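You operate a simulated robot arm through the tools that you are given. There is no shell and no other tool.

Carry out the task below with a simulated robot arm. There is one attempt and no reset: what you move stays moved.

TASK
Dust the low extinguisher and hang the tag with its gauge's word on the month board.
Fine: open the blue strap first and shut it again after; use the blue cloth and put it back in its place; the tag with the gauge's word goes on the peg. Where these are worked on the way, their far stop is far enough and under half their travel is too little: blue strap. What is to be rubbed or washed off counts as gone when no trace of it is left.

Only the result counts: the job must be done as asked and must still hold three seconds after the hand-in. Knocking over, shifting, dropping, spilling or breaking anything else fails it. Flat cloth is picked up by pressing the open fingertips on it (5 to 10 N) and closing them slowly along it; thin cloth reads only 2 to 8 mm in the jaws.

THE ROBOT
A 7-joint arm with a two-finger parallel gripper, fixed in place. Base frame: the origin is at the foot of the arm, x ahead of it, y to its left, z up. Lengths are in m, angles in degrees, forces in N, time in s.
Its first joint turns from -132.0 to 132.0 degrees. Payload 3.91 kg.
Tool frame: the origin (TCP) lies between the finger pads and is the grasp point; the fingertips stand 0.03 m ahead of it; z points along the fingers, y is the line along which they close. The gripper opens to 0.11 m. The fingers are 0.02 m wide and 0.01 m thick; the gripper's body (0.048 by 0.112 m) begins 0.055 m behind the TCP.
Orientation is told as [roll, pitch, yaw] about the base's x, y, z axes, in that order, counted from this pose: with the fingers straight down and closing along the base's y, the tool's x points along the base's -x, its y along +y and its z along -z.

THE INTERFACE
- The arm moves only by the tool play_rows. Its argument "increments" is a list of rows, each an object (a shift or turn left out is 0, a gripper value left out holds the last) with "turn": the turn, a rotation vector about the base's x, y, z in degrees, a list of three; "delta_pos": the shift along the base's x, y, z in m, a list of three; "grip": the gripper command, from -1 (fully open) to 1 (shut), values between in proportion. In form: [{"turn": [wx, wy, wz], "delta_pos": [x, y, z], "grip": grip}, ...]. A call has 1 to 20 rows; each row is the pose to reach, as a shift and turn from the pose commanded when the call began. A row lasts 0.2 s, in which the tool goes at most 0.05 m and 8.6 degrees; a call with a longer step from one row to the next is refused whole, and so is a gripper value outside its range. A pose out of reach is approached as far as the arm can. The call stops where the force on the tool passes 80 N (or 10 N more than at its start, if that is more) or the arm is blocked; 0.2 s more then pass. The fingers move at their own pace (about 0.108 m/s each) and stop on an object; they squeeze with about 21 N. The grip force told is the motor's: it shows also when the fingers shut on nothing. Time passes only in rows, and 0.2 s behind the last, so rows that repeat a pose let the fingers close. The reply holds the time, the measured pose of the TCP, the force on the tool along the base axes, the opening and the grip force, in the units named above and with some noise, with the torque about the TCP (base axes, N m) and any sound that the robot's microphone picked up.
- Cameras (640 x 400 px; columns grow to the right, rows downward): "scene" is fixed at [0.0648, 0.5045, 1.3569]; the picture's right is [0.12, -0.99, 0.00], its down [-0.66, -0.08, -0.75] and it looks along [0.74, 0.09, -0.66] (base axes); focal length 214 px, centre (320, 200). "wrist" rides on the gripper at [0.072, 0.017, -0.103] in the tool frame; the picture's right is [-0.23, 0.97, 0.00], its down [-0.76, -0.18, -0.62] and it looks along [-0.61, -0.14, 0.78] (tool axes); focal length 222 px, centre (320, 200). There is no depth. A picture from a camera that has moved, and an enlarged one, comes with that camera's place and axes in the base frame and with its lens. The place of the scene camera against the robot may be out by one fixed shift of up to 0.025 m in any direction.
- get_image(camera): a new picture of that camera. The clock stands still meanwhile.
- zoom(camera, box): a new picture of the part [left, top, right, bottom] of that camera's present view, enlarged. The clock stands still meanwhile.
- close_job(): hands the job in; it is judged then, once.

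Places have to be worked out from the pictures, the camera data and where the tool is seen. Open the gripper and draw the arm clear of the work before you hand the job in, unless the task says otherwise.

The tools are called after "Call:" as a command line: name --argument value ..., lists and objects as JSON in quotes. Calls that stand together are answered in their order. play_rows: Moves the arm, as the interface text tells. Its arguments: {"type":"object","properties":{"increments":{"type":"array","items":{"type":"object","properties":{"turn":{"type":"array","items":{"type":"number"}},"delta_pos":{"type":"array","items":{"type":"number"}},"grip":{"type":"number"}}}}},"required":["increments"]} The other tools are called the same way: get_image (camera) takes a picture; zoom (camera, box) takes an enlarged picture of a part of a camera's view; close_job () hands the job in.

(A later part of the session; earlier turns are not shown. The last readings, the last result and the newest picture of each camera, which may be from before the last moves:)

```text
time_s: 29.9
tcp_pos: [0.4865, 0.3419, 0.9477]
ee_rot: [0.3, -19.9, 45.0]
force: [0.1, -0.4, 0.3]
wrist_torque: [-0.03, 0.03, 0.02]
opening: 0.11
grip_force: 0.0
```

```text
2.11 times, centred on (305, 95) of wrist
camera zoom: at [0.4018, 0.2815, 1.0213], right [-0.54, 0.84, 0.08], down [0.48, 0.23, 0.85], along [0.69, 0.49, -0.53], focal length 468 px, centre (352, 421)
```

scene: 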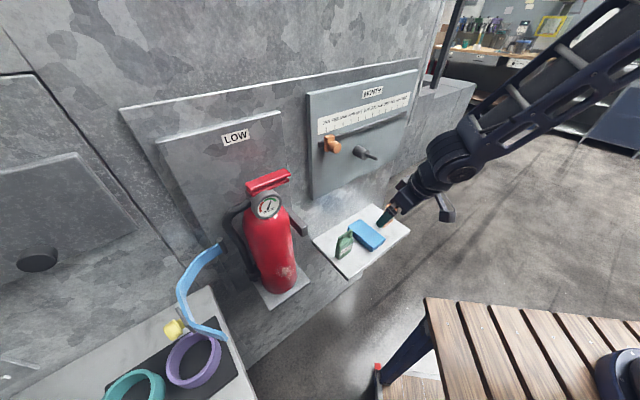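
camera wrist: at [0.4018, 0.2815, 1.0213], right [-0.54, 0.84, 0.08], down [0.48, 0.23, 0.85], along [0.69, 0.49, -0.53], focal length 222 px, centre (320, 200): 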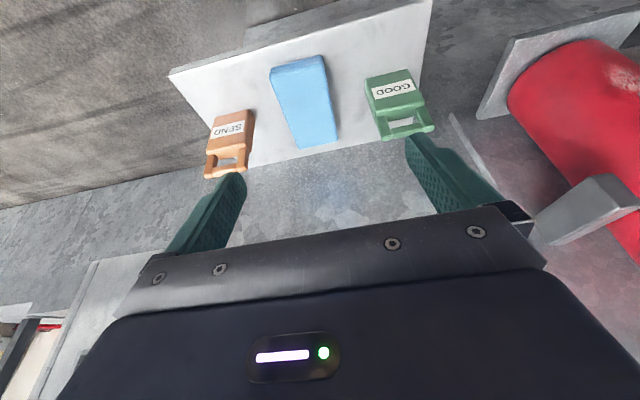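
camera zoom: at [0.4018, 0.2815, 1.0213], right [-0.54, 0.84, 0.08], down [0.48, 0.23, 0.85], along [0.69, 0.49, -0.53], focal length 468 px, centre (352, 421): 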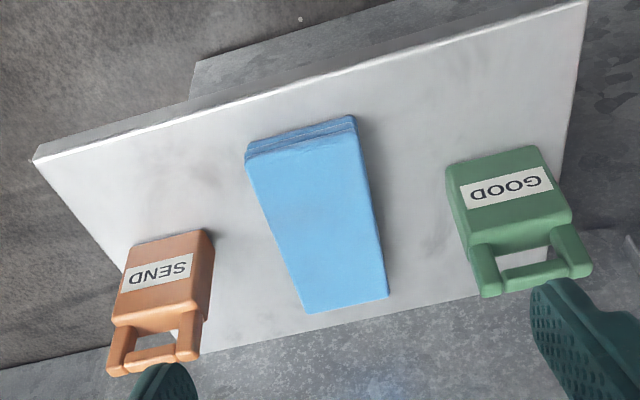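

The cloth measures n 0.624–0.750, w -0.157 to -0.092, and z 0.717–0.744, with both tags well clear of the fingers at 90 mm opening. I move over it and descend partway.

Call:
play_rows --increments '[{"delta_pos": [0.027, 0.016, -0.02], "grip": -0.64}, {"delta_pos": [0.055, 0.033, -0.04], "grip": -0.64}, {"delta_pos": [0.082, 0.0498, -0.06], "grip": -0.64}, {"delta_pos": [0.082, 0.0498, -0.1], "grip": -0.64}, {"delta_pos": [0.082, 0.0498, -0.135], "grip": -0.64}, {"delta_pos": [0.082, 0.0498, -0.135], "grip": -0.64}]'

Call:
get_image --camera "wrist"

Call:
get_image --camera "scene"

```text
time_s: 31.3
tcp_pos: [0.5694, 0.391, 0.8169]
ee_rot: [0.1, -19.9, 44.9]
force: [0.5, 0.8, -0.7]
wrist_torque: [-0.03, 0.02, 0.01]
opening: 0.0901
grip_force: 0.1
```

```text
taken
camera wrist: at [0.4844, 0.3311, 0.8877], right [-0.54, 0.84, 0.08], down [0.48, 0.23, 0.85], along [0.69, 0.49, -0.53], focal length 222 px, centre (320, 200)
```

wrist: 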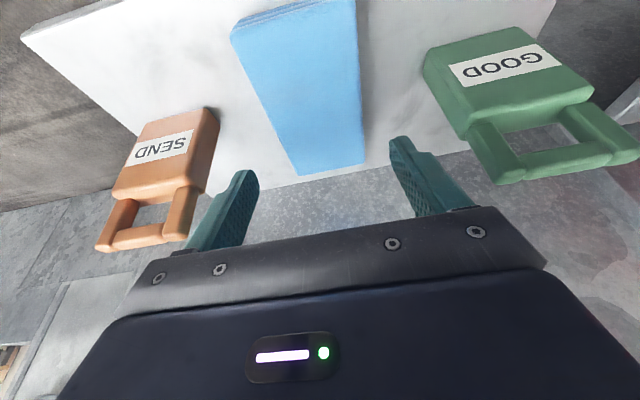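

```text
taken
```

scene: 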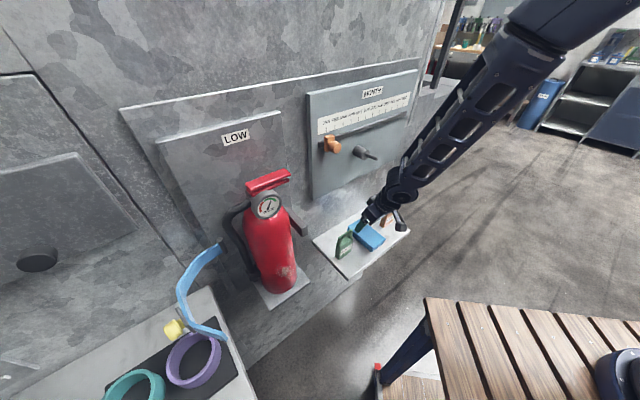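

Position checks out: TCP w is -0.126 against a cloth centre of -0.125. I descend to put the fingertips just above the shelf beside the cloth.

Call:
play_rows --increments '[{"delta_pos": [0, 0, -0.025]}, {"delta_pos": [0, 0, -0.045]}, {"delta_pos": [0, 0, -0.058]}, {"delta_pos": [0, 0, -0.064]}, {"delta_pos": [0, 0, -0.064]}]'

Call:
get_image --camera "wrist"

```text
time_s: 32.5
tcp_pos: [0.5697, 0.3922, 0.7514]
ee_rot: [0.1, -20.1, 45.1]
force: [-6.5, -5.6, 29.4]
wrist_torque: [-1.11, -0.84, -0.27]
opening: 0.0899
grip_force: 0.1
```

```text
taken
camera wrist: at [0.4836, 0.3314, 0.8239], right [-0.54, 0.84, 0.08], down [0.48, 0.23, 0.85], along [0.69, 0.49, -0.53], focal length 222 px, centre (320, 200)
```

wrist: 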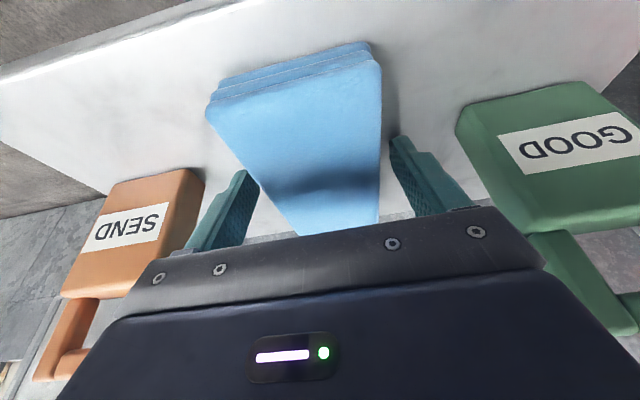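

The right fingertip is touching the shelf at about 29 N, so the shelf top is near z≈0.720. I raise 3 mm and close slowly on the cloth.

Call:
play_rows --increments '[{"delta_pos": [0, 0, 0.003]}, {"delta_pos": [0, 0, 0.004]}, {"delta_pos": [0, 0, 0.004]}]'

Call:
play_rows --increments '[{"grip": -0.5}, {"grip": -0.35}, {"grip": -0.25}, {"grip": -0.15}, {"grip": -0.15}]'

Call:
get_image --camera "wrist"

```text
time_s: 33.3
tcp_pos: [0.5698, 0.3907, 0.7543]
ee_rot: [0.1, -19.9, 44.9]
force: [-0.1, 0.6, -0.3]
wrist_torque: [0.0, -0.03, -0.01]
opening: 0.09
grip_force: 0.0
```

```text
time_s: 34.5
tcp_pos: [0.568, 0.3913, 0.7548]
ee_rot: [0.1, -20.0, 45.0]
force: [-0.7, 0.6, 0.4]
wrist_torque: [0.04, -0.03, 0.02]
opening: 0.0696
grip_force: 21.3
```

```text
taken
camera wrist: at [0.4836, 0.3315, 0.8266], right [-0.54, 0.84, 0.08], down [0.48, 0.23, 0.85], along [0.69, 0.49, -0.53], focal length 222 px, centre (320, 200)
```

wrist: 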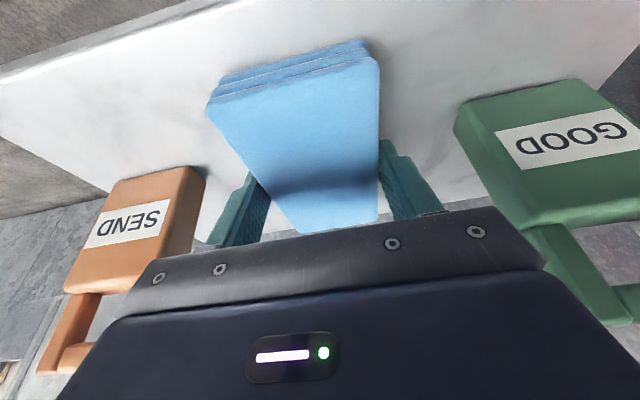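

The jaws stopped at 69.6 mm with 21 N, so the cloth behaves as a firm folded pad. I tighten a bit and lift slightly to test the hold.

Call:
play_rows --increments '[{"grip": 0.1}, {"grip": 0.3}, {"grip": 0.3}]'

Call:
play_rows --increments '[{"delta_pos": [0, 0, 0.01]}, {"delta_pos": [0, 0, 0.025]}, {"delta_pos": [0, 0, 0.025]}]'

Call:
get_image --camera "wrist"

```text
time_s: 35.3
tcp_pos: [0.5687, 0.3921, 0.7536]
ee_rot: [0.1, -20.0, 45.0]
force: [-0.2, -0.4, 1.0]
wrist_torque: [-0.03, 0.0, -0.03]
opening: 0.0697
grip_force: 20.6
```

```text
time_s: 36.1
tcp_pos: [0.5696, 0.3915, 0.7792]
ee_rot: [0.1, -19.8, 45.0]
force: [-0.7, 0.4, -0.4]
wrist_torque: [-0.01, -0.03, 0.0]
opening: 0.0696
grip_force: 20.6
```

```text
taken
camera wrist: at [0.4836, 0.3308, 0.8515], right [-0.54, 0.84, 0.08], down [0.48, 0.23, 0.84], along [0.69, 0.49, -0.53], focal length 222 px, centre (320, 200)
```

wrist: 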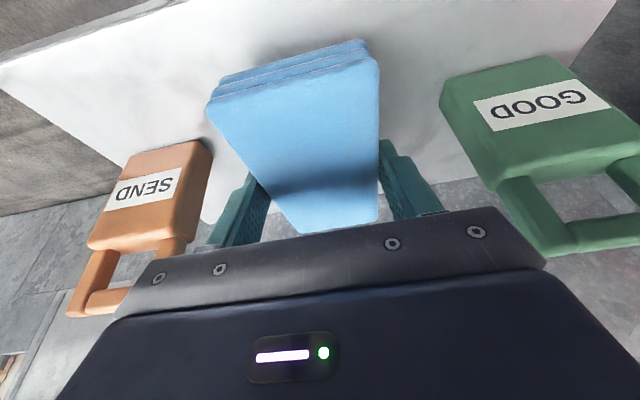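

The cloth is held. I retreat from the shelf and carry it across to in front of the bottle.

Call:
play_rows --increments '[{"delta_pos": [-0.005, -0.005, 0.025]}, {"delta_pos": [-0.025, -0.025, 0.05]}, {"delta_pos": [-0.05, -0.05, 0.07]}, {"delta_pos": [-0.075, -0.075, 0.09]}, {"delta_pos": [-0.0912, -0.0912, 0.11]}, {"delta_pos": [-0.1175, -0.0649, 0.12]}, {"delta_pos": [-0.1438, -0.0386, 0.12]}, {"delta_pos": [-0.1701, -0.0123, 0.12]}, {"delta_pos": [-0.1964, 0.014, 0.12]}, {"delta_pos": [-0.2227, 0.0403, 0.12]}, {"delta_pos": [-0.249, 0.0666, 0.12]}, {"delta_pos": [-0.2753, 0.0929, 0.12]}, {"delta_pos": [-0.3016, 0.1192, 0.12]}, {"delta_pos": [-0.3281, 0.1457, 0.12]}, {"delta_pos": [-0.3281, 0.1457, 0.12]}]'

Call:
get_image --camera "wrist"

Call:
get_image --camera "scene"

```text
time_s: 39.3
tcp_pos: [0.24, 0.5365, 0.897]
ee_rot: [0.1, -19.8, 45.0]
force: [-0.4, -0.1, -0.2]
wrist_torque: [0.0, 0.0, -0.02]
opening: 0.0694
grip_force: 21.2
```

```text
taken
camera wrist: at [0.1543, 0.4769, 0.9703], right [-0.54, 0.84, 0.08], down [0.48, 0.23, 0.85], along [0.69, 0.49, -0.53], focal length 222 px, centre (320, 200)
```

wrist: 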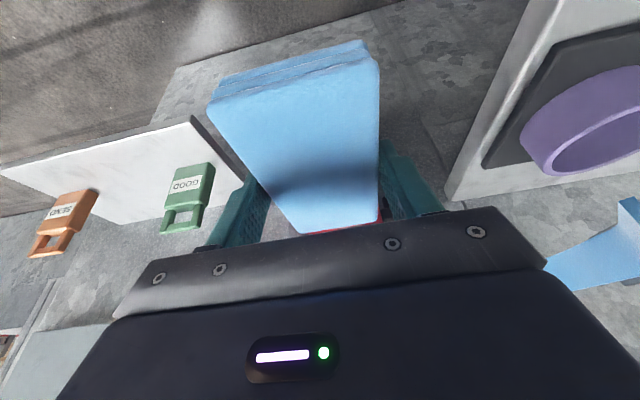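

```text
taken
```

scene: 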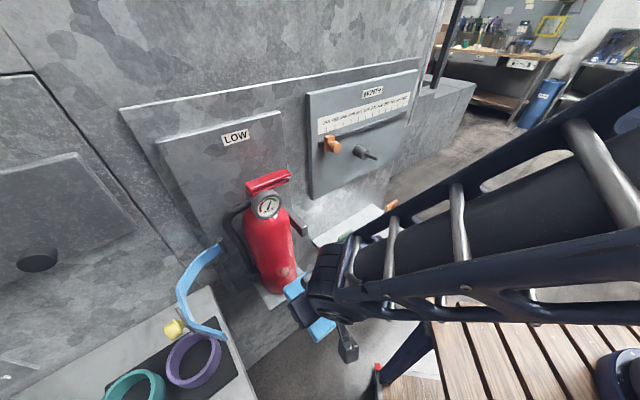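

Positioned at n≈0.549, w≈0.210 with the cloth clear. I now tilt the tool up in steps so the cloth's underside faces the bottle.

Call:
play_rows --increments '[{"delta_pos": [0, 0, 0], "turn": [5.8, -5.8, 0]}, {"delta_pos": [0, 0, 0], "turn": [11.6, -11.6, 0]}, {"delta_pos": [0, 0, 0], "turn": [17.4, -17.4, 0]}, {"delta_pos": [0, 0, 0], "turn": [23.2, -23.2, 0]}, {"delta_pos": [0, 0, 0], "turn": [29, -29, 0]}, {"delta_pos": [0, 0, 0], "turn": [34.8, -34.8, 0]}, {"delta_pos": [0, 0, 0], "turn": [34.8, -34.8, 0]}]'

Call:
get_image --camera "scene"

```text
time_s: 40.9
tcp_pos: [0.2411, 0.5374, 0.8983]
ee_rot: [0.1, -69.2, 44.8]
force: [0.1, -0.9, -1.0]
wrist_torque: [-0.01, 0.0, 0.01]
opening: 0.0696
grip_force: 21.2
```

```text
taken
```

scene: 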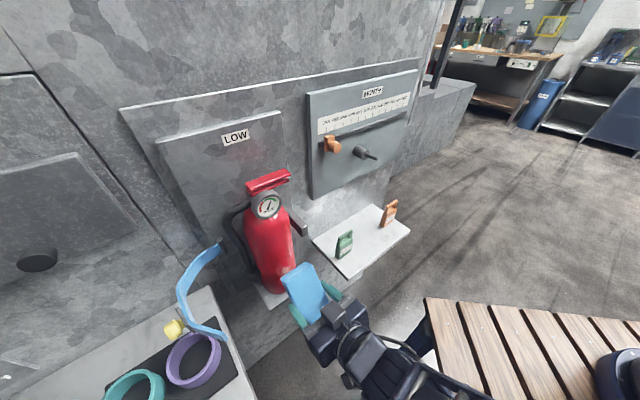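

Tilting works well so far at 69°. I continue toward 110°.

Call:
play_rows --increments '[{"delta_pos": [0, 0, -0.005], "turn": [5.8, -5.8, 0]}, {"delta_pos": [0, 0, -0.01], "turn": [11.6, -11.6, 0]}, {"delta_pos": [0, 0, -0.015], "turn": [17.4, -17.4, 0]}, {"delta_pos": [0, 0, -0.02], "turn": [23.2, -23.2, 0]}, {"delta_pos": [0, 0, -0.025], "turn": [28.9, -28.9, 0]}, {"delta_pos": [0, 0, -0.025], "turn": [28.9, -28.9, 0]}]'

Call:
get_image --camera "scene"

Call:
get_image --camera "wrist"

```text
time_s: 42.3
tcp_pos: [0.2416, 0.538, 0.8741]
ee_rot: [-179.9, -69.9, -135.0]
force: [-0.3, 0.4, -1.4]
wrist_torque: [0.03, 0.02, 0.0]
opening: 0.0693
grip_force: 21.2
```

```text
taken
```

scene: 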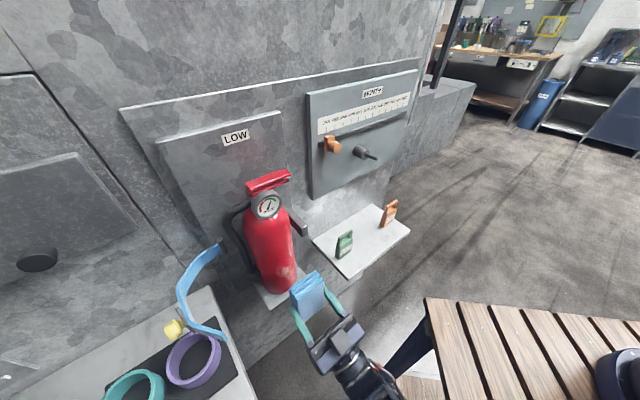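

```text
taken
camera wrist: at [0.1773, 0.499, 0.7701], right [-0.75, 0.63, 0.21], down [-0.47, -0.73, 0.5], along [0.47, 0.27, 0.84], focal length 222 px, centre (320, 200)
```

wrist: 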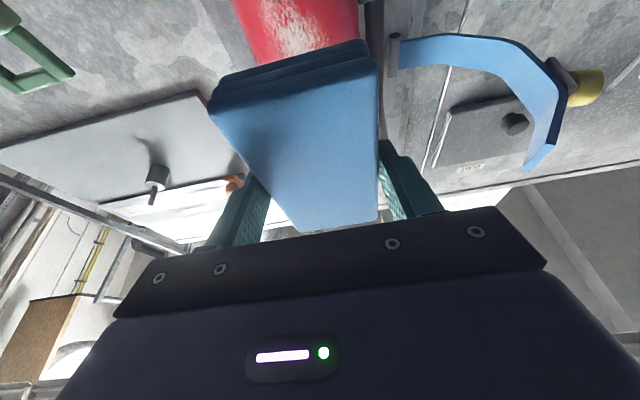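

The cloth's underside now faces the bottle. I advance to just short of contact at z≈0.85.

Call:
play_rows --increments '[{"delta_pos": [0.01, 0.01, -0.012]}, {"delta_pos": [0.022, 0.022, -0.024]}, {"delta_pos": [0.034, 0.034, -0.024]}, {"delta_pos": [0.044, 0.044, -0.024]}, {"delta_pos": [0.05, 0.05, -0.024]}, {"delta_pos": [0.05, 0.05, -0.024]}]'

Call:
get_image --camera "scene"

Call:
get_image --camera "wrist"

```text
time_s: 43.7
tcp_pos: [0.2907, 0.589, 0.8501]
ee_rot: [180.0, -70.2, -134.9]
force: [0.4, -0.7, -0.1]
wrist_torque: [-0.04, 0.0, -0.01]
opening: 0.0695
grip_force: 21.0
```

```text
taken
```

scene: 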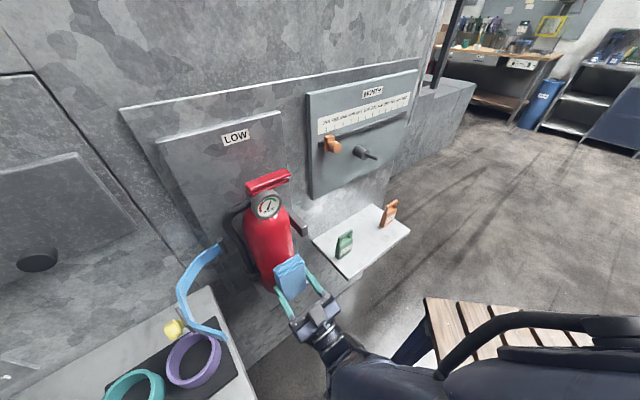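

```text
taken
camera wrist: at [0.2271, 0.5493, 0.747], right [-0.75, 0.63, 0.21], down [-0.47, -0.73, 0.5], along [0.47, 0.27, 0.84], focal length 222 px, centre (320, 200)
```

wrist: 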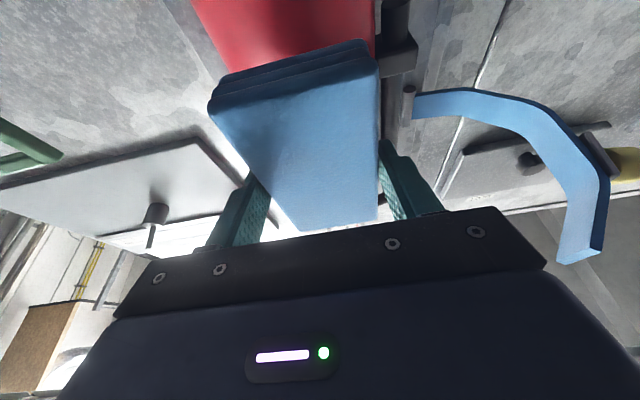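

No contact yet at n≈0.622. I creep forward in small steps and watch the force.

Call:
play_rows --increments '[{"delta_pos": [0.0014, 0.0014, 0]}, {"delta_pos": [0.0028, 0.0028, 0]}, {"delta_pos": [0.0042, 0.0042, 0]}, {"delta_pos": [0.0042, 0.0042, 0]}]'

Call:
play_rows --increments '[{"delta_pos": [0.0014, 0.0014, 0]}, {"delta_pos": [0.0021, 0.0021, 0]}, {"delta_pos": [0.0021, 0.0021, 0]}]'

```text
time_s: 44.7
tcp_pos: [0.2946, 0.5913, 0.8509]
ee_rot: [-180.0, -70.0, -134.9]
force: [-0.5, -0.5, 0.1]
wrist_torque: [-0.04, 0.01, 0.0]
opening: 0.0694
grip_force: 21.2
```

```text
time_s: 45.5
tcp_pos: [0.2982, 0.5938, 0.8493]
ee_rot: [180.0, -69.9, -134.9]
force: [-1.1, -0.4, -1.5]
wrist_torque: [-0.01, 0.01, 0.0]
opening: 0.0696
grip_force: 21.0
```

Call:
play_rows --increments '[{"delta_pos": [0.0007, 0.0007, 0]}, {"delta_pos": [0.0014, 0.0014, 0]}, {"delta_pos": [0.0014, 0.0014, 0]}]'

Call:
play_rows --increments '[{"delta_pos": [0.0007, 0.0007, 0]}, {"delta_pos": [0.0014, 0.0014, 0]}, {"delta_pos": [0.0014, 0.0014, 0]}]'

Call:
zoom --camera "scene" --box '[220, 210, 350, 340]'

```text
time_s: 46.3
tcp_pos: [0.2983, 0.596, 0.8491]
ee_rot: [-180.0, -70.0, -134.9]
force: [0.2, -0.2, -1.2]
wrist_torque: [0.0, -0.01, 0.0]
opening: 0.0696
grip_force: 20.7
```

```text
time_s: 47.1
tcp_pos: [0.2985, 0.5956, 0.8491]
ee_rot: [-179.9, -70.1, -135.0]
force: [0.7, 1.1, -0.8]
wrist_torque: [-0.03, 0.04, -0.03]
opening: 0.0694
grip_force: 20.6
```

```text
3.08 times, centred on (285, 275) of scene
camera zoom: at [0.0648, 0.5045, 1.3569], right [0.12, -0.99, 0.0], down [-0.66, -0.08, -0.75], along [0.74, 0.09, -0.66], focal length 660 px, centre (428, -31)
```

zoom: 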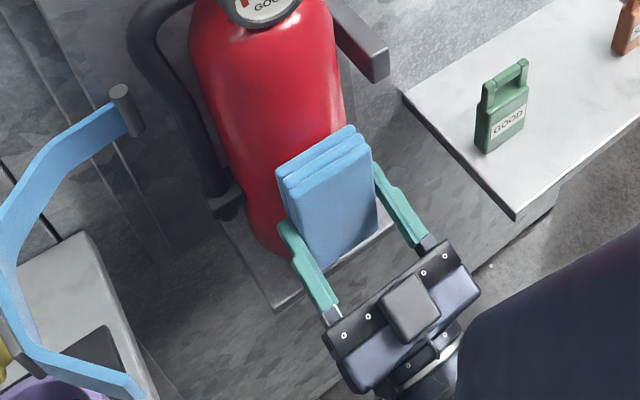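

Call:
play_rows --increments '[{"delta_pos": [0.0007, 0.0007, 0]}, {"delta_pos": [0.0014, 0.0014, 0]}, {"delta_pos": [0.0014, 0.0014, 0]}]'

Call:
play_rows --increments '[{"delta_pos": [0.0007, 0.0007, 0]}, {"delta_pos": [0.0014, 0.0014, 0]}, {"delta_pos": [0.0014, 0.0014, 0]}]'

```text
time_s: 47.9
tcp_pos: [0.2999, 0.5982, 0.8497]
ee_rot: [-179.9, -70.0, -134.9]
force: [0.0, 0.2, -0.7]
wrist_torque: [-0.02, 0.06, 0.02]
opening: 0.0695
grip_force: 20.7
```

```text
time_s: 48.7
tcp_pos: [0.3022, 0.6, 0.8489]
ee_rot: [180.0, -70.0, -134.9]
force: [-1.8, -1.3, -1.1]
wrist_torque: [0.1, -0.09, -0.03]
opening: 0.0693
grip_force: 20.7
```

Contact is starting at about 2 N with n≈0.638. I press slightly more.

Call:
play_rows --increments '[{"delta_pos": [0.0004, 0.0004, 0]}, {"delta_pos": [0.0007, 0.0007, 0]}, {"delta_pos": [0.0007, 0.0007, 0]}]'

```text
time_s: 49.5
tcp_pos: [0.302, 0.5994, 0.8493]
ee_rot: [-179.9, -70.0, -135.0]
force: [-17.6, -19.8, -1.7]
wrist_torque: [0.0, -0.06, -0.01]
opening: 0.0697
grip_force: 20.6
```

26 N is more than needed, so I ease back half a millimetre and stroke up and down over the patch.

Call:
play_rows --increments '[{"delta_pos": [-0.0004, -0.0004, 0]}, {"delta_pos": [-0.0004, -0.0004, 0.008]}, {"delta_pos": [-0.0004, -0.0004, 0.016]}, {"delta_pos": [-0.0004, -0.0004, 0.008]}, {"delta_pos": [-0.0004, -0.0004, 0.0]}, {"delta_pos": [-0.0004, -0.0004, -0.008]}, {"delta_pos": [-0.0004, -0.0004, -0.016]}, {"delta_pos": [-0.0004, -0.0004, -0.024]}, {"delta_pos": [-0.0004, -0.0004, -0.016]}, {"delta_pos": [-0.0004, -0.0004, -0.008]}, {"delta_pos": [-0.0004, -0.0004, 0.0]}]'

Call:
zoom --camera "scene" --box '[220, 170, 350, 340]'

```text
time_s: 51.9
tcp_pos: [0.3038, 0.5994, 0.8502]
ee_rot: [-180.0, -70.0, -134.9]
force: [-0.1, -0.1, -1.1]
wrist_torque: [-0.02, 0.03, 0.01]
opening: 0.0698
grip_force: 21.3
```

```text
2.35 times, centred on (285, 255) of scene
camera zoom: at [0.0648, 0.5045, 1.3569], right [0.12, -0.99, 0.0], down [-0.66, -0.08, -0.75], along [0.74, 0.09, -0.66], focal length 505 px, centre (402, 71)
```

zoom: 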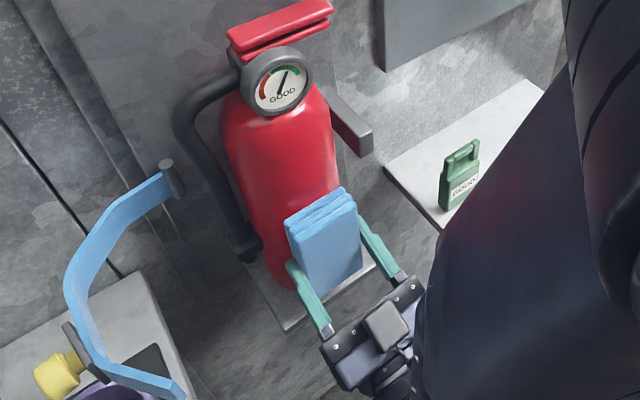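

The pressure dropped to zero during the stroke. I press in slightly and stroke again.

Call:
play_rows --increments '[{"delta_pos": [0.0003, 0.0003, 0]}, {"delta_pos": [0.0004, 0.0004, 0.0]}, {"delta_pos": [0.0004, 0.0004, 0.0]}]'

```text
time_s: 52.7
tcp_pos: [0.3025, 0.6001, 0.85]
ee_rot: [-180.0, -70.0, -134.9]
force: [-3.6, -8.0, -1.2]
wrist_torque: [0.06, -0.1, -0.1]
opening: 0.0694
grip_force: 20.9
```

Call:
play_rows --increments '[{"delta_pos": [0, 0, 0.008]}, {"delta_pos": [0, 0, 0.016]}, {"delta_pos": [0, 0, 0.024]}, {"delta_pos": [0, 0, 0.016]}, {"delta_pos": [0, 0, 0.008]}, {"delta_pos": [0, 0, 0.0]}, {"delta_pos": [0, 0, -0.008]}, {"delta_pos": [0, 0, -0.016]}, {"delta_pos": [0, 0, -0.024]}, {"delta_pos": [0, 0, -0.016]}, {"delta_pos": [0, 0, -0.008]}, {"delta_pos": [0, 0, 0.0]}]'

```text
time_s: 55.3
tcp_pos: [0.3036, 0.6001, 0.8503]
ee_rot: [-180.0, -70.0, -134.9]
force: [-9.0, -13.5, -5.5]
wrist_torque: [-0.25, 0.25, -0.11]
opening: 0.0694
grip_force: 21.3
```

Contact held at about 16 N through the stroke. I back off to inspect the surface.

Call:
play_rows --increments '[{"delta_pos": [-0.01, -0.01, 0]}, {"delta_pos": [-0.03, -0.03, 0.0]}, {"delta_pos": [-0.05, -0.05, 0.0]}, {"delta_pos": [-0.062, -0.062, 0.02]}, {"delta_pos": [-0.062, -0.062, 0.02]}]'

Call:
get_image --camera "wrist"

Call:
zoom --camera "scene" --box '[220, 170, 350, 340]'

```text
time_s: 56.5
tcp_pos: [0.2419, 0.5376, 0.8703]
ee_rot: [-180.0, -70.0, -134.9]
force: [-0.4, 0.0, -0.5]
wrist_torque: [0.03, -0.01, 0.02]
opening: 0.0695
grip_force: 20.7
```

```text
taken
camera wrist: at [0.1789, 0.4989, 0.767], right [-0.75, 0.63, 0.21], down [-0.47, -0.73, 0.5], along [0.47, 0.27, 0.84], focal length 222 px, centre (320, 200)
```

wrist: 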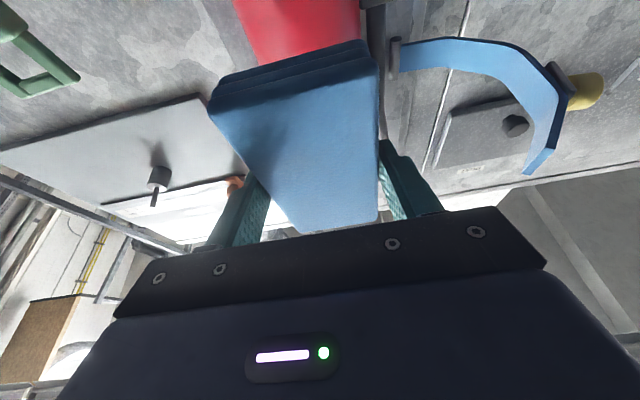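

```text
2.35 times, centred on (285, 255) of scene
camera zoom: at [0.0648, 0.5045, 1.3569], right [0.12, -0.99, 0.0], down [-0.66, -0.08, -0.75], along [0.74, 0.09, -0.66], focal length 505 px, centre (402, 71)
```

zoom: 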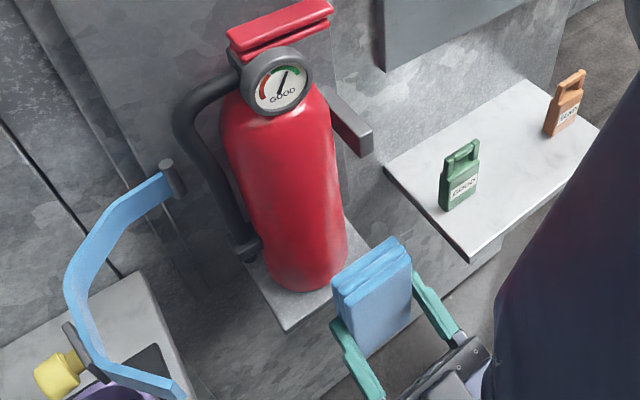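

The dust looks gone. I zoom closer for any remaining traces.

Call:
zoom --camera "scene" --box '[255, 215, 310, 300]'

Call:
zoom --camera "wrist" --box '[210, 0, 390, 90]'

```text
4.71 times, centred on (282, 258) of scene
camera zoom: at [0.0648, 0.5045, 1.3569], right [0.12, -0.99, 0.0], down [-0.66, -0.08, -0.75], along [0.74, 0.09, -0.66], focal length 1009 px, centre (496, -71)
```

zoom: 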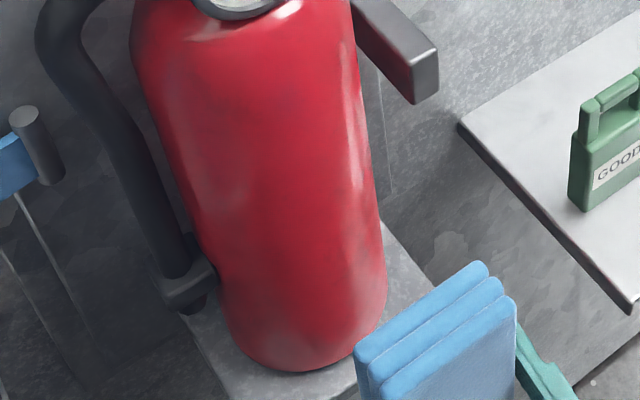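

```text
3.56 times, centred on (300, 45) of wrist
camera zoom: at [0.1789, 0.4989, 0.767], right [-0.75, 0.63, 0.21], down [-0.47, -0.73, 0.5], along [0.47, 0.27, 0.84], focal length 790 px, centre (391, 751)
```

zoom: 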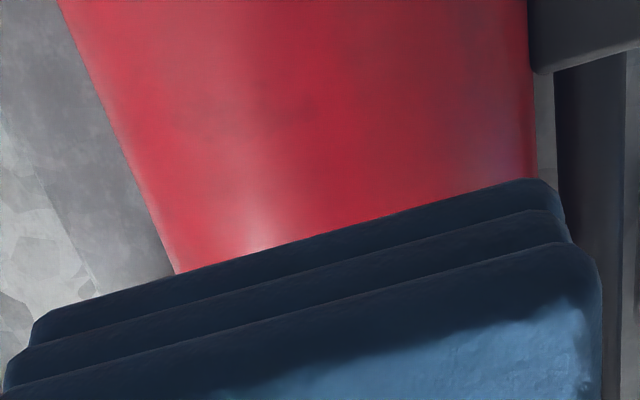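

No trace is visible in either view. To be sure before returning the cloth, I tilt back to 45° and shift right for a direct frontal look past the cloth.

Call:
play_rows --increments '[{"delta_pos": [-0.02, -0.03, 0.005], "turn": [-3, 3, 0]}, {"delta_pos": [-0.03, -0.05, 0.015], "turn": [-8, 8, 0]}, {"delta_pos": [-0.03, -0.07, 0.03], "turn": [-13.5, 13.5, 0]}, {"delta_pos": [-0.02, -0.09, 0.045], "turn": [-19, 19, 0]}, {"delta_pos": [-0.01, -0.11, 0.06], "turn": [-24.5, 24.5, 0]}, {"delta_pos": [0.005, -0.125, 0.075], "turn": [-30, 30, 0]}, {"delta_pos": [0.02, -0.14, 0.09], "turn": [-35.5, 35.5, 0]}, {"delta_pos": [0.03, -0.155, 0.1], "turn": [-41, 41, 0]}, {"delta_pos": [0.041, -0.1697, 0.11], "turn": [-46, 46, 0]}, {"delta_pos": [0.041, -0.1697, 0.11], "turn": [-46, 46, 0]}]'

Call:
get_image --camera "wrist"

Call:
zoom --camera "wrist" --box '[340, 0, 540, 200]'

Call:
zoom --camera "scene" --box '[235, 190, 315, 300]'

```text
time_s: 58.7
tcp_pos: [0.2866, 0.397, 0.9859]
ee_rot: [0.1, -44.9, 45.0]
force: [0.0, 0.2, -1.0]
wrist_torque: [0.01, 0.03, 0.0]
opening: 0.0694
grip_force: 21.2
out of reach, approached as far as the arm can: row 5, 6, 7, 8, 9, 10
```

```text
taken
camera wrist: at [0.1858, 0.3218, 1.0075], right [-0.58, 0.8, 0.16], down [0.2, -0.06, 0.98], along [0.79, 0.59, -0.13], focal length 222 px, centre (320, 200)
```

wrist: 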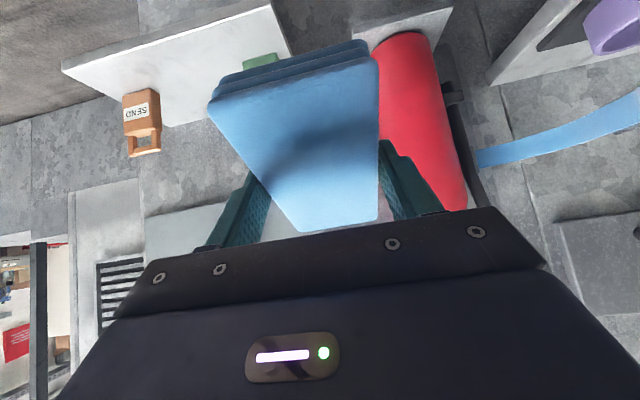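

```text
2.00 times, centred on (440, 100) of wrist
camera zoom: at [0.1858, 0.3218, 1.0075], right [-0.58, 0.8, 0.16], down [0.2, -0.06, 0.98], along [0.79, 0.59, -0.13], focal length 444 px, centre (80, 400)
```

zoom: 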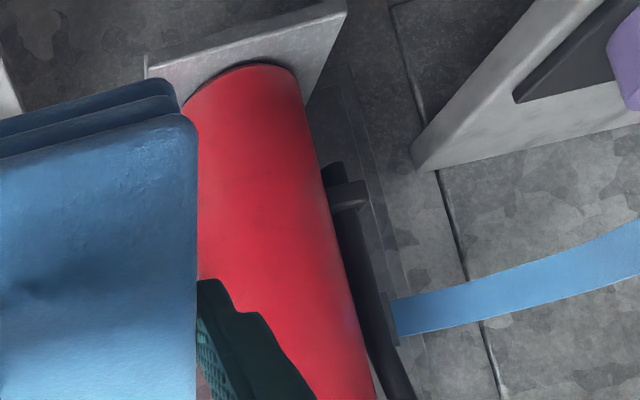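

```text
3.64 times, centred on (275, 245) of scene
camera zoom: at [0.0648, 0.5045, 1.3569], right [0.12, -0.99, 0.0], down [-0.66, -0.08, -0.75], along [0.74, 0.09, -0.66], focal length 780 px, centre (484, 36)
```

zoom: 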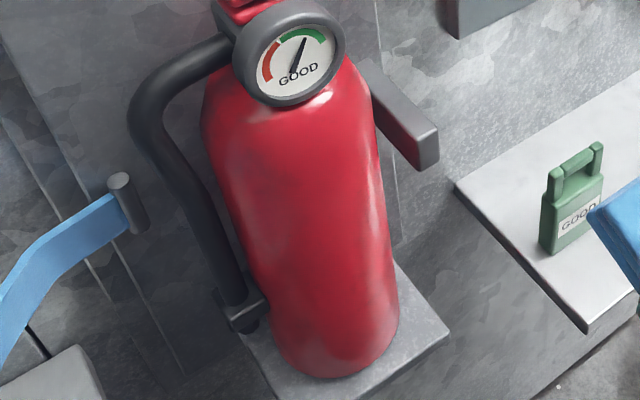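

The bottle front is clean. I carry the cloth back toward the shelf, returning to the 20° tilt.

Call:
play_rows --increments '[{"delta_pos": [0.0265, -0.0094, 0.0], "turn": [-2.2, 2.2, 0]}, {"delta_pos": [0.053, -0.0188, 0.0], "turn": [-4.4, 4.4, 0]}, {"delta_pos": [0.0795, -0.0282, 0.0], "turn": [-6.6, 6.6, 0]}, {"delta_pos": [0.106, -0.0376, -0.01], "turn": [-8.8, 8.8, 0]}, {"delta_pos": [0.1325, -0.047, -0.03], "turn": [-11, 11, 0]}, {"delta_pos": [0.159, -0.0564, -0.045], "turn": [-13.2, 13.2, 0]}, {"delta_pos": [0.1855, -0.0658, -0.06], "turn": [-15.4, 15.4, 0]}, {"delta_pos": [0.2119, -0.0753, -0.07], "turn": [-17.7, 17.7, 0]}, {"delta_pos": [0.2119, -0.0753, -0.07], "turn": [-17.7, 17.7, 0]}]'

Call:
get_image --camera "wrist"

```text
time_s: 60.7
tcp_pos: [0.4971, 0.3216, 0.9171]
ee_rot: [0.1, -19.9, 45.0]
force: [-0.9, -0.8, -0.8]
wrist_torque: [-0.03, 0.03, -0.01]
opening: 0.0696
grip_force: 21.2
```

```text
taken
camera wrist: at [0.4124, 0.2612, 0.9886], right [-0.54, 0.84, 0.08], down [0.48, 0.23, 0.84], along [0.69, 0.49, -0.53], focal length 222 px, centre (320, 200)
```

wrist: 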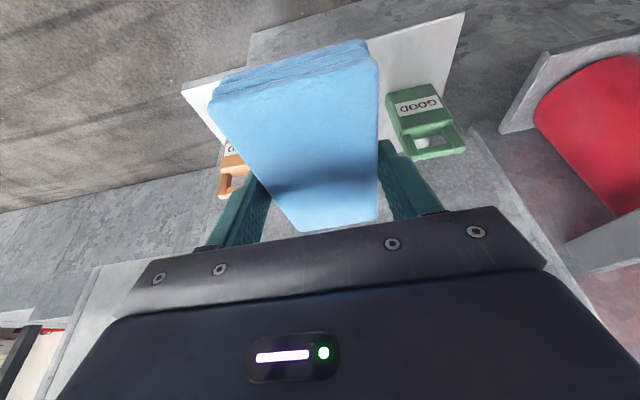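

I'm aligned with the original orientation. I move above the cloth's original spot and lower, stopping just above the shelf.

Call:
play_rows --increments '[{"delta_pos": [0.024, 0.0233, -0.01]}, {"delta_pos": [0.048, 0.0466, -0.02]}, {"delta_pos": [0.0719, 0.0698, -0.04]}, {"delta_pos": [0.0719, 0.0698, -0.08]}, {"delta_pos": [0.0719, 0.0698, -0.115]}, {"delta_pos": [0.0719, 0.0698, -0.14]}, {"delta_pos": [0.0719, 0.0698, -0.155]}, {"delta_pos": [0.0719, 0.0698, -0.155]}]'

Call:
get_image --camera "wrist"

```text
time_s: 62.5
tcp_pos: [0.5702, 0.3912, 0.7596]
ee_rot: [0.0, -20.0, 45.0]
force: [0.5, 0.6, -0.9]
wrist_torque: [0.01, -0.01, -0.02]
opening: 0.0695
grip_force: 21.2
```

```text
taken
camera wrist: at [0.4841, 0.3312, 0.8333], right [-0.54, 0.84, 0.08], down [0.48, 0.23, 0.85], along [0.69, 0.49, -0.53], focal length 222 px, centre (320, 200)
```

wrist: 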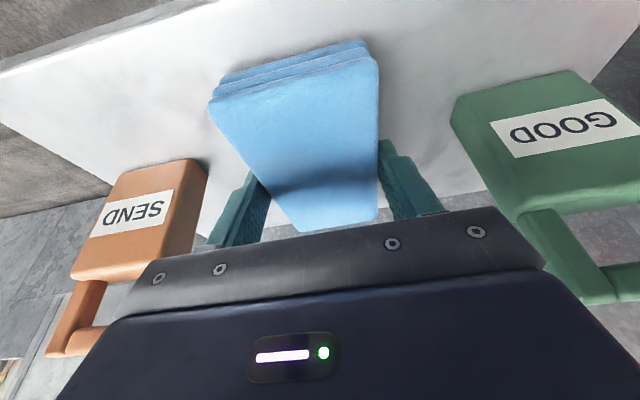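

Call:
play_rows --increments '[{"delta_pos": [0, 0, -0.002]}, {"delta_pos": [0, 0, -0.004]}, {"delta_pos": [0, 0, -0.004]}]'

Call:
play_rows --increments '[{"delta_pos": [0, 0, -0.001]}, {"delta_pos": [0, 0, -0.0015]}, {"delta_pos": [0, 0, -0.0015]}]'

```text
time_s: 63.3
tcp_pos: [0.5692, 0.3907, 0.7582]
ee_rot: [0.2, -19.9, 45.0]
force: [0.6, 0.1, -1.1]
wrist_torque: [-0.01, -0.03, -0.03]
opening: 0.0695
grip_force: 21.1
```

```text
time_s: 64.1
tcp_pos: [0.5695, 0.3915, 0.7551]
ee_rot: [0.1, -20.0, 45.0]
force: [-1.4, -0.3, 4.4]
wrist_torque: [0.26, -0.16, 0.01]
opening: 0.0697
grip_force: 21.1
```

The cloth has touched the shelf (4 N) at its original pose. I open slowly to the previous clearance and lift away.

Call:
play_rows --increments '[{"grip": -0.2}, {"grip": -0.35}, {"grip": -0.5}, {"grip": -0.64}, {"grip": -0.64}]'

Call:
play_rows --increments '[{"delta_pos": [0, 0, 0.02]}, {"delta_pos": [0, 0, 0.045]}, {"delta_pos": [-0.01, -0.01, 0.075]}, {"delta_pos": [-0.03, -0.03, 0.1]}, {"delta_pos": [-0.055, -0.055, 0.13]}, {"delta_pos": [-0.075, -0.075, 0.15]}, {"delta_pos": [-0.075, -0.075, 0.15]}]'

Call:
get_image --camera "wrist"

Call:
get_image --camera "scene"

```text
time_s: 65.3
tcp_pos: [0.5699, 0.3912, 0.7557]
ee_rot: [0.1, -20.0, 44.9]
force: [0.3, 0.1, 0.2]
wrist_torque: [-0.01, -0.01, 0.01]
opening: 0.0904
grip_force: 0.0
```

```text
time_s: 66.9
tcp_pos: [0.4949, 0.3168, 0.9063]
ee_rot: [0.2, -19.9, 45.1]
force: [0.1, 0.4, 0.3]
wrist_torque: [0.0, 0.01, -0.03]
opening: 0.0904
grip_force: 0.0
```

```text
taken
camera wrist: at [0.4095, 0.2564, 0.9781], right [-0.54, 0.84, 0.08], down [0.48, 0.23, 0.85], along [0.69, 0.49, -0.53], focal length 222 px, centre (320, 200)
```

wrist: 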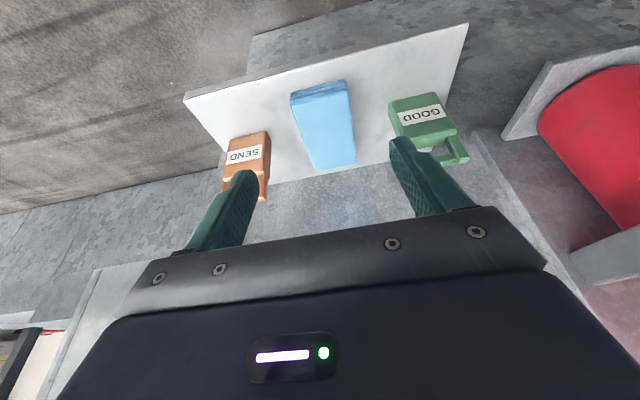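

```text
taken
```

scene: 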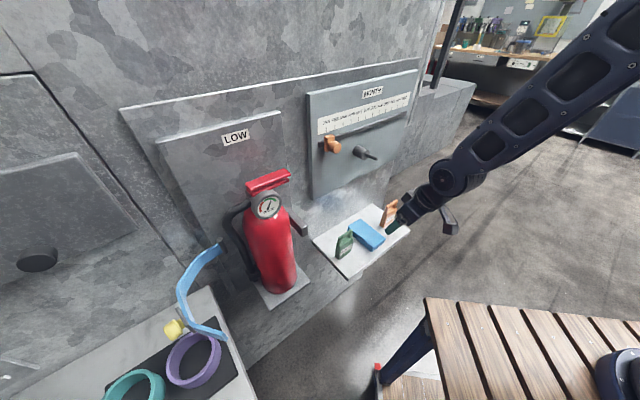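

The cloth is back in place. Next is the GOOD tag: I shift left for a closer look, centred on it.

Call:
play_rows --increments '[{"delta_pos": [-0.028, 0.028, 0], "grip": -1}, {"delta_pos": [-0.056, 0.056, -0.01]}, {"delta_pos": [-0.085, 0.085, -0.02]}, {"delta_pos": [-0.085, 0.085, -0.02]}]'

Call:
get_image --camera "wrist"

Call:
zoom --camera "wrist" --box '[200, 40, 420, 190]'

Call:
zoom --camera "scene" --box '[305, 200, 415, 285]'

```text
time_s: 67.9
tcp_pos: [0.4098, 0.4024, 0.8853]
ee_rot: [0.2, -19.9, 45.1]
force: [0.0, -0.7, -0.1]
wrist_torque: [0.02, 0.04, 0.02]
opening: 0.1098
grip_force: 0.0
```

```text
taken
camera wrist: at [0.324, 0.3413, 0.9577], right [-0.54, 0.84, 0.08], down [0.48, 0.23, 0.85], along [0.69, 0.49, -0.53], focal length 222 px, centre (320, 200)
```

wrist: 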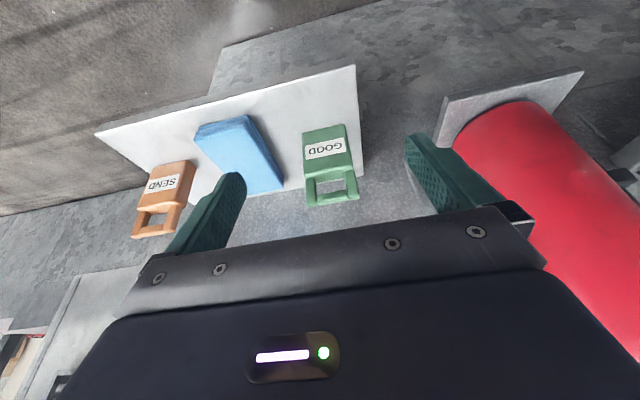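

```text
2.67 times, centred on (310, 115) of wrist
camera zoom: at [0.324, 0.3413, 0.9577], right [-0.54, 0.84, 0.08], down [0.48, 0.23, 0.85], along [0.69, 0.49, -0.53], focal length 592 px, centre (347, 427)
```

zoom: 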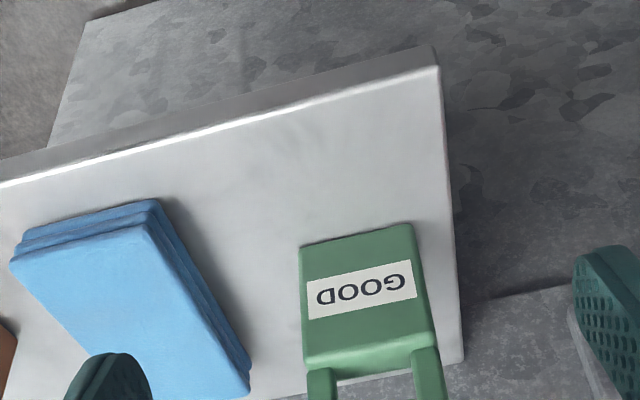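

```text
4.71 times, centred on (360, 242) of scene
camera zoom: at [0.0648, 0.5045, 1.3569], right [0.12, -0.99, 0.0], down [-0.66, -0.08, -0.75], along [0.74, 0.09, -0.66], focal length 1009 px, centre (132, 0)
```

zoom: 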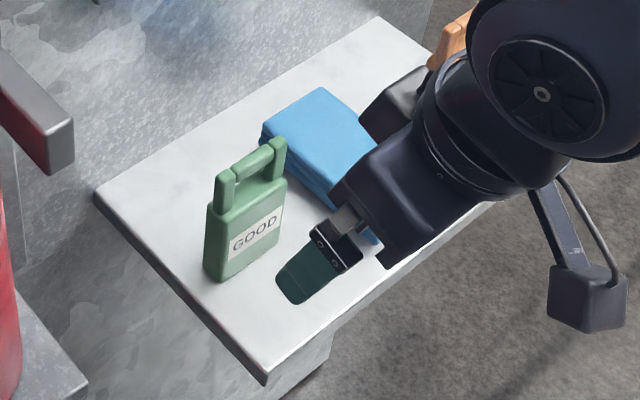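

Call:
zoom --camera "wrist" --box '[285, 115, 375, 215]'

Call:
zoom --camera "scene" --box '[325, 220, 370, 270]'

Call:
zoom --camera "scene" --box '[310, 110, 400, 180]'

```text
4.00 times, centred on (330, 165) of wrist
camera zoom: at [0.324, 0.3413, 0.9577], right [-0.54, 0.84, 0.08], down [0.48, 0.23, 0.85], along [0.69, 0.49, -0.53], focal length 888 px, centre (280, 340)
```

zoom: 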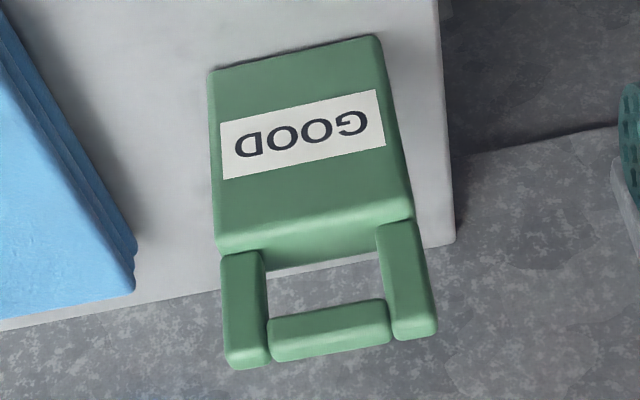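

```text
8.00 times, centred on (348, 245) of scene
camera zoom: at [0.0648, 0.5045, 1.3569], right [0.12, -0.99, 0.0], down [-0.66, -0.08, -0.75], along [0.74, 0.09, -0.66], focal length 1716 px, centre (100, -160)
```

zoom: 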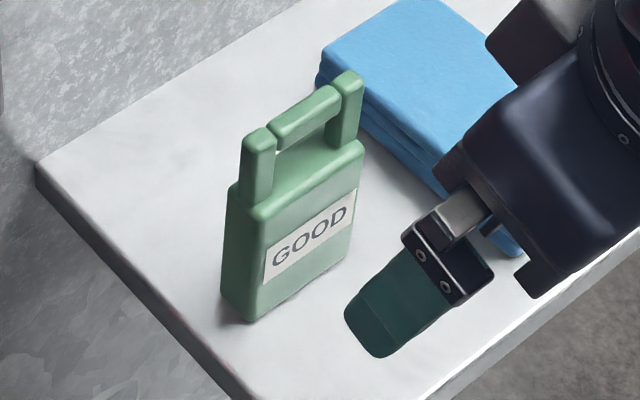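

```text
5.71 times, centred on (355, 145) of scene
camera zoom: at [0.0648, 0.5045, 1.3569], right [0.12, -0.99, 0.0], down [-0.66, -0.08, -0.75], along [0.74, 0.09, -0.66], focal length 1226 px, centre (120, 514)
```

zoom: 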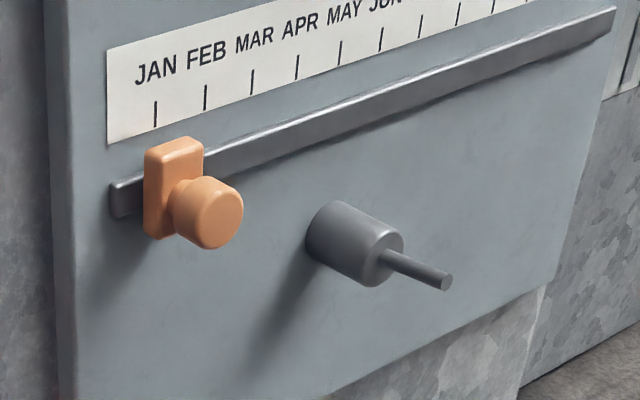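

The GOOD tag is clear: body w -0.038 to 0.018, front n≈0.674, thickness about 16 mm, and a hole at z≈0.794–0.820. Before picking it I get a precise frontal view of the peg.

Call:
play_rows --increments '[{"delta_pos": [0.002, -0.02, 0.036], "turn": [3, -3, 0]}, {"delta_pos": [0.005, -0.04, 0.072], "turn": [6, -6, 0]}, {"delta_pos": [0.0075, -0.06, 0.108], "turn": [9, -9, 0]}, {"delta_pos": [0.01, -0.08, 0.144], "turn": [12, -12, 0]}, {"delta_pos": [0.0125, -0.1, 0.18], "turn": [15, -15, 0]}, {"delta_pos": [0.0148, -0.1195, 0.215], "turn": [17.7, -17.7, 0]}, {"delta_pos": [0.0148, -0.1195, 0.215], "turn": [17.7, -17.7, 0]}]'

Call:
get_image --camera "wrist"

Call:
zoom --camera "wrist" --box '[240, 110, 400, 210]'

```text
time_s: 69.5
tcp_pos: [0.4312, 0.2915, 1.1073]
ee_rot: [0.1, -44.9, 45.0]
force: [0.0, 0.7, 1.1]
wrist_torque: [-0.01, 0.03, -0.01]
opening: 0.1099
grip_force: 0.1
out of reach, approached as far as the arm can: row 5, 6, 7
```

```text
taken
camera wrist: at [0.3304, 0.2158, 1.1294], right [-0.58, 0.8, 0.16], down [0.2, -0.06, 0.98], along [0.79, 0.6, -0.13], focal length 222 px, centre (320, 200)
```

wrist: 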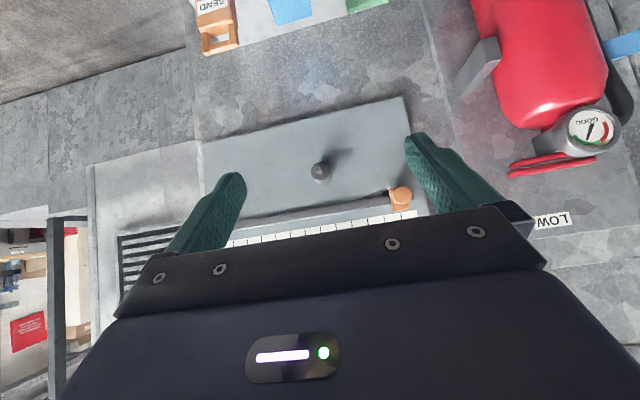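

```text
4.00 times, centred on (320, 160) of wrist
camera zoom: at [0.3304, 0.2158, 1.1294], right [-0.58, 0.8, 0.16], down [0.2, -0.06, 0.98], along [0.79, 0.6, -0.13], focal length 888 px, centre (320, 360)
```

zoom: 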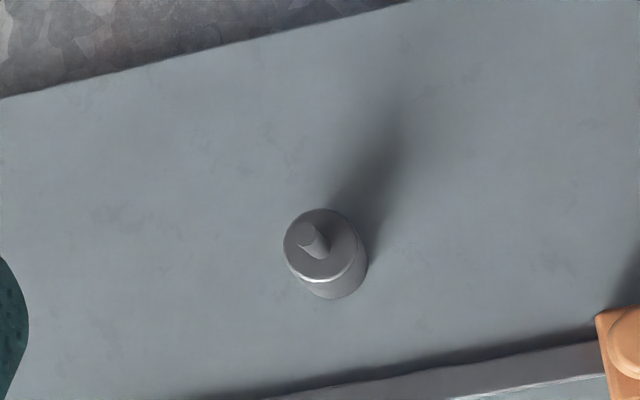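

Triangulating with the first wrist view puts the peg rod tip at n≈0.703, w≈-0.125, z≈1.044, with the boss face at n≈0.743 and rod about 8 mm thick. I move to a pre-grasp in front of the GOOD tag at 45° tilt.

Call:
play_rows --increments '[{"delta_pos": [0.0, 0.0157, -0.0346]}, {"delta_pos": [0.0, 0.0314, -0.0692]}, {"delta_pos": [0.0, 0.0471, -0.1038]}, {"delta_pos": [0.0, 0.0628, -0.1384]}, {"delta_pos": [0.0, 0.0785, -0.173]}, {"delta_pos": [0.0, 0.0942, -0.2076]}, {"delta_pos": [0.0, 0.1099, -0.2422]}, {"delta_pos": [0.0001, 0.1257, -0.272]}, {"delta_pos": [0.0001, 0.1257, -0.272]}]'

Call:
get_image --camera "wrist"

Call:
get_image --camera "scene"

```text
time_s: 71.5
tcp_pos: [0.4311, 0.4176, 0.8355]
ee_rot: [0.1, -45.0, 45.0]
force: [-0.1, -0.1, 0.8]
wrist_torque: [0.0, 0.02, 0.04]
opening: 0.1099
grip_force: 0.0
out of reach, approached as far as the arm can: row 1, 2, 3
```

```text
taken
camera wrist: at [0.3306, 0.3424, 0.8568], right [-0.58, 0.8, 0.16], down [0.2, -0.06, 0.98], along [0.79, 0.6, -0.12], focal length 222 px, centre (320, 200)
```

wrist: 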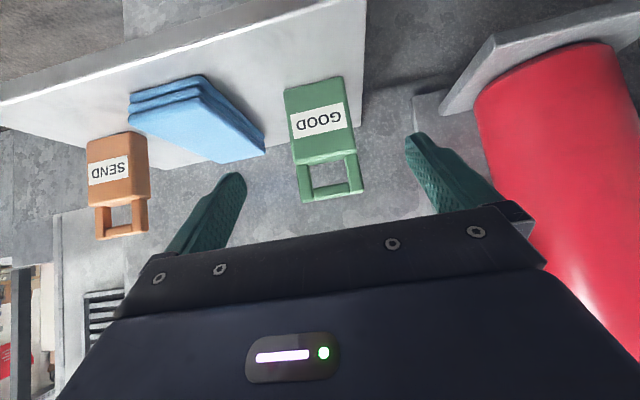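

```text
taken
```

scene: 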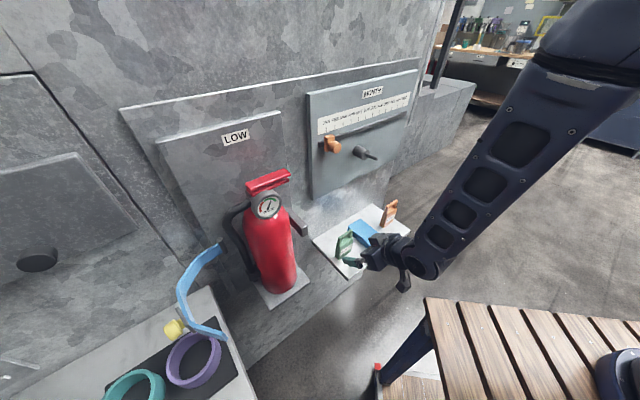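

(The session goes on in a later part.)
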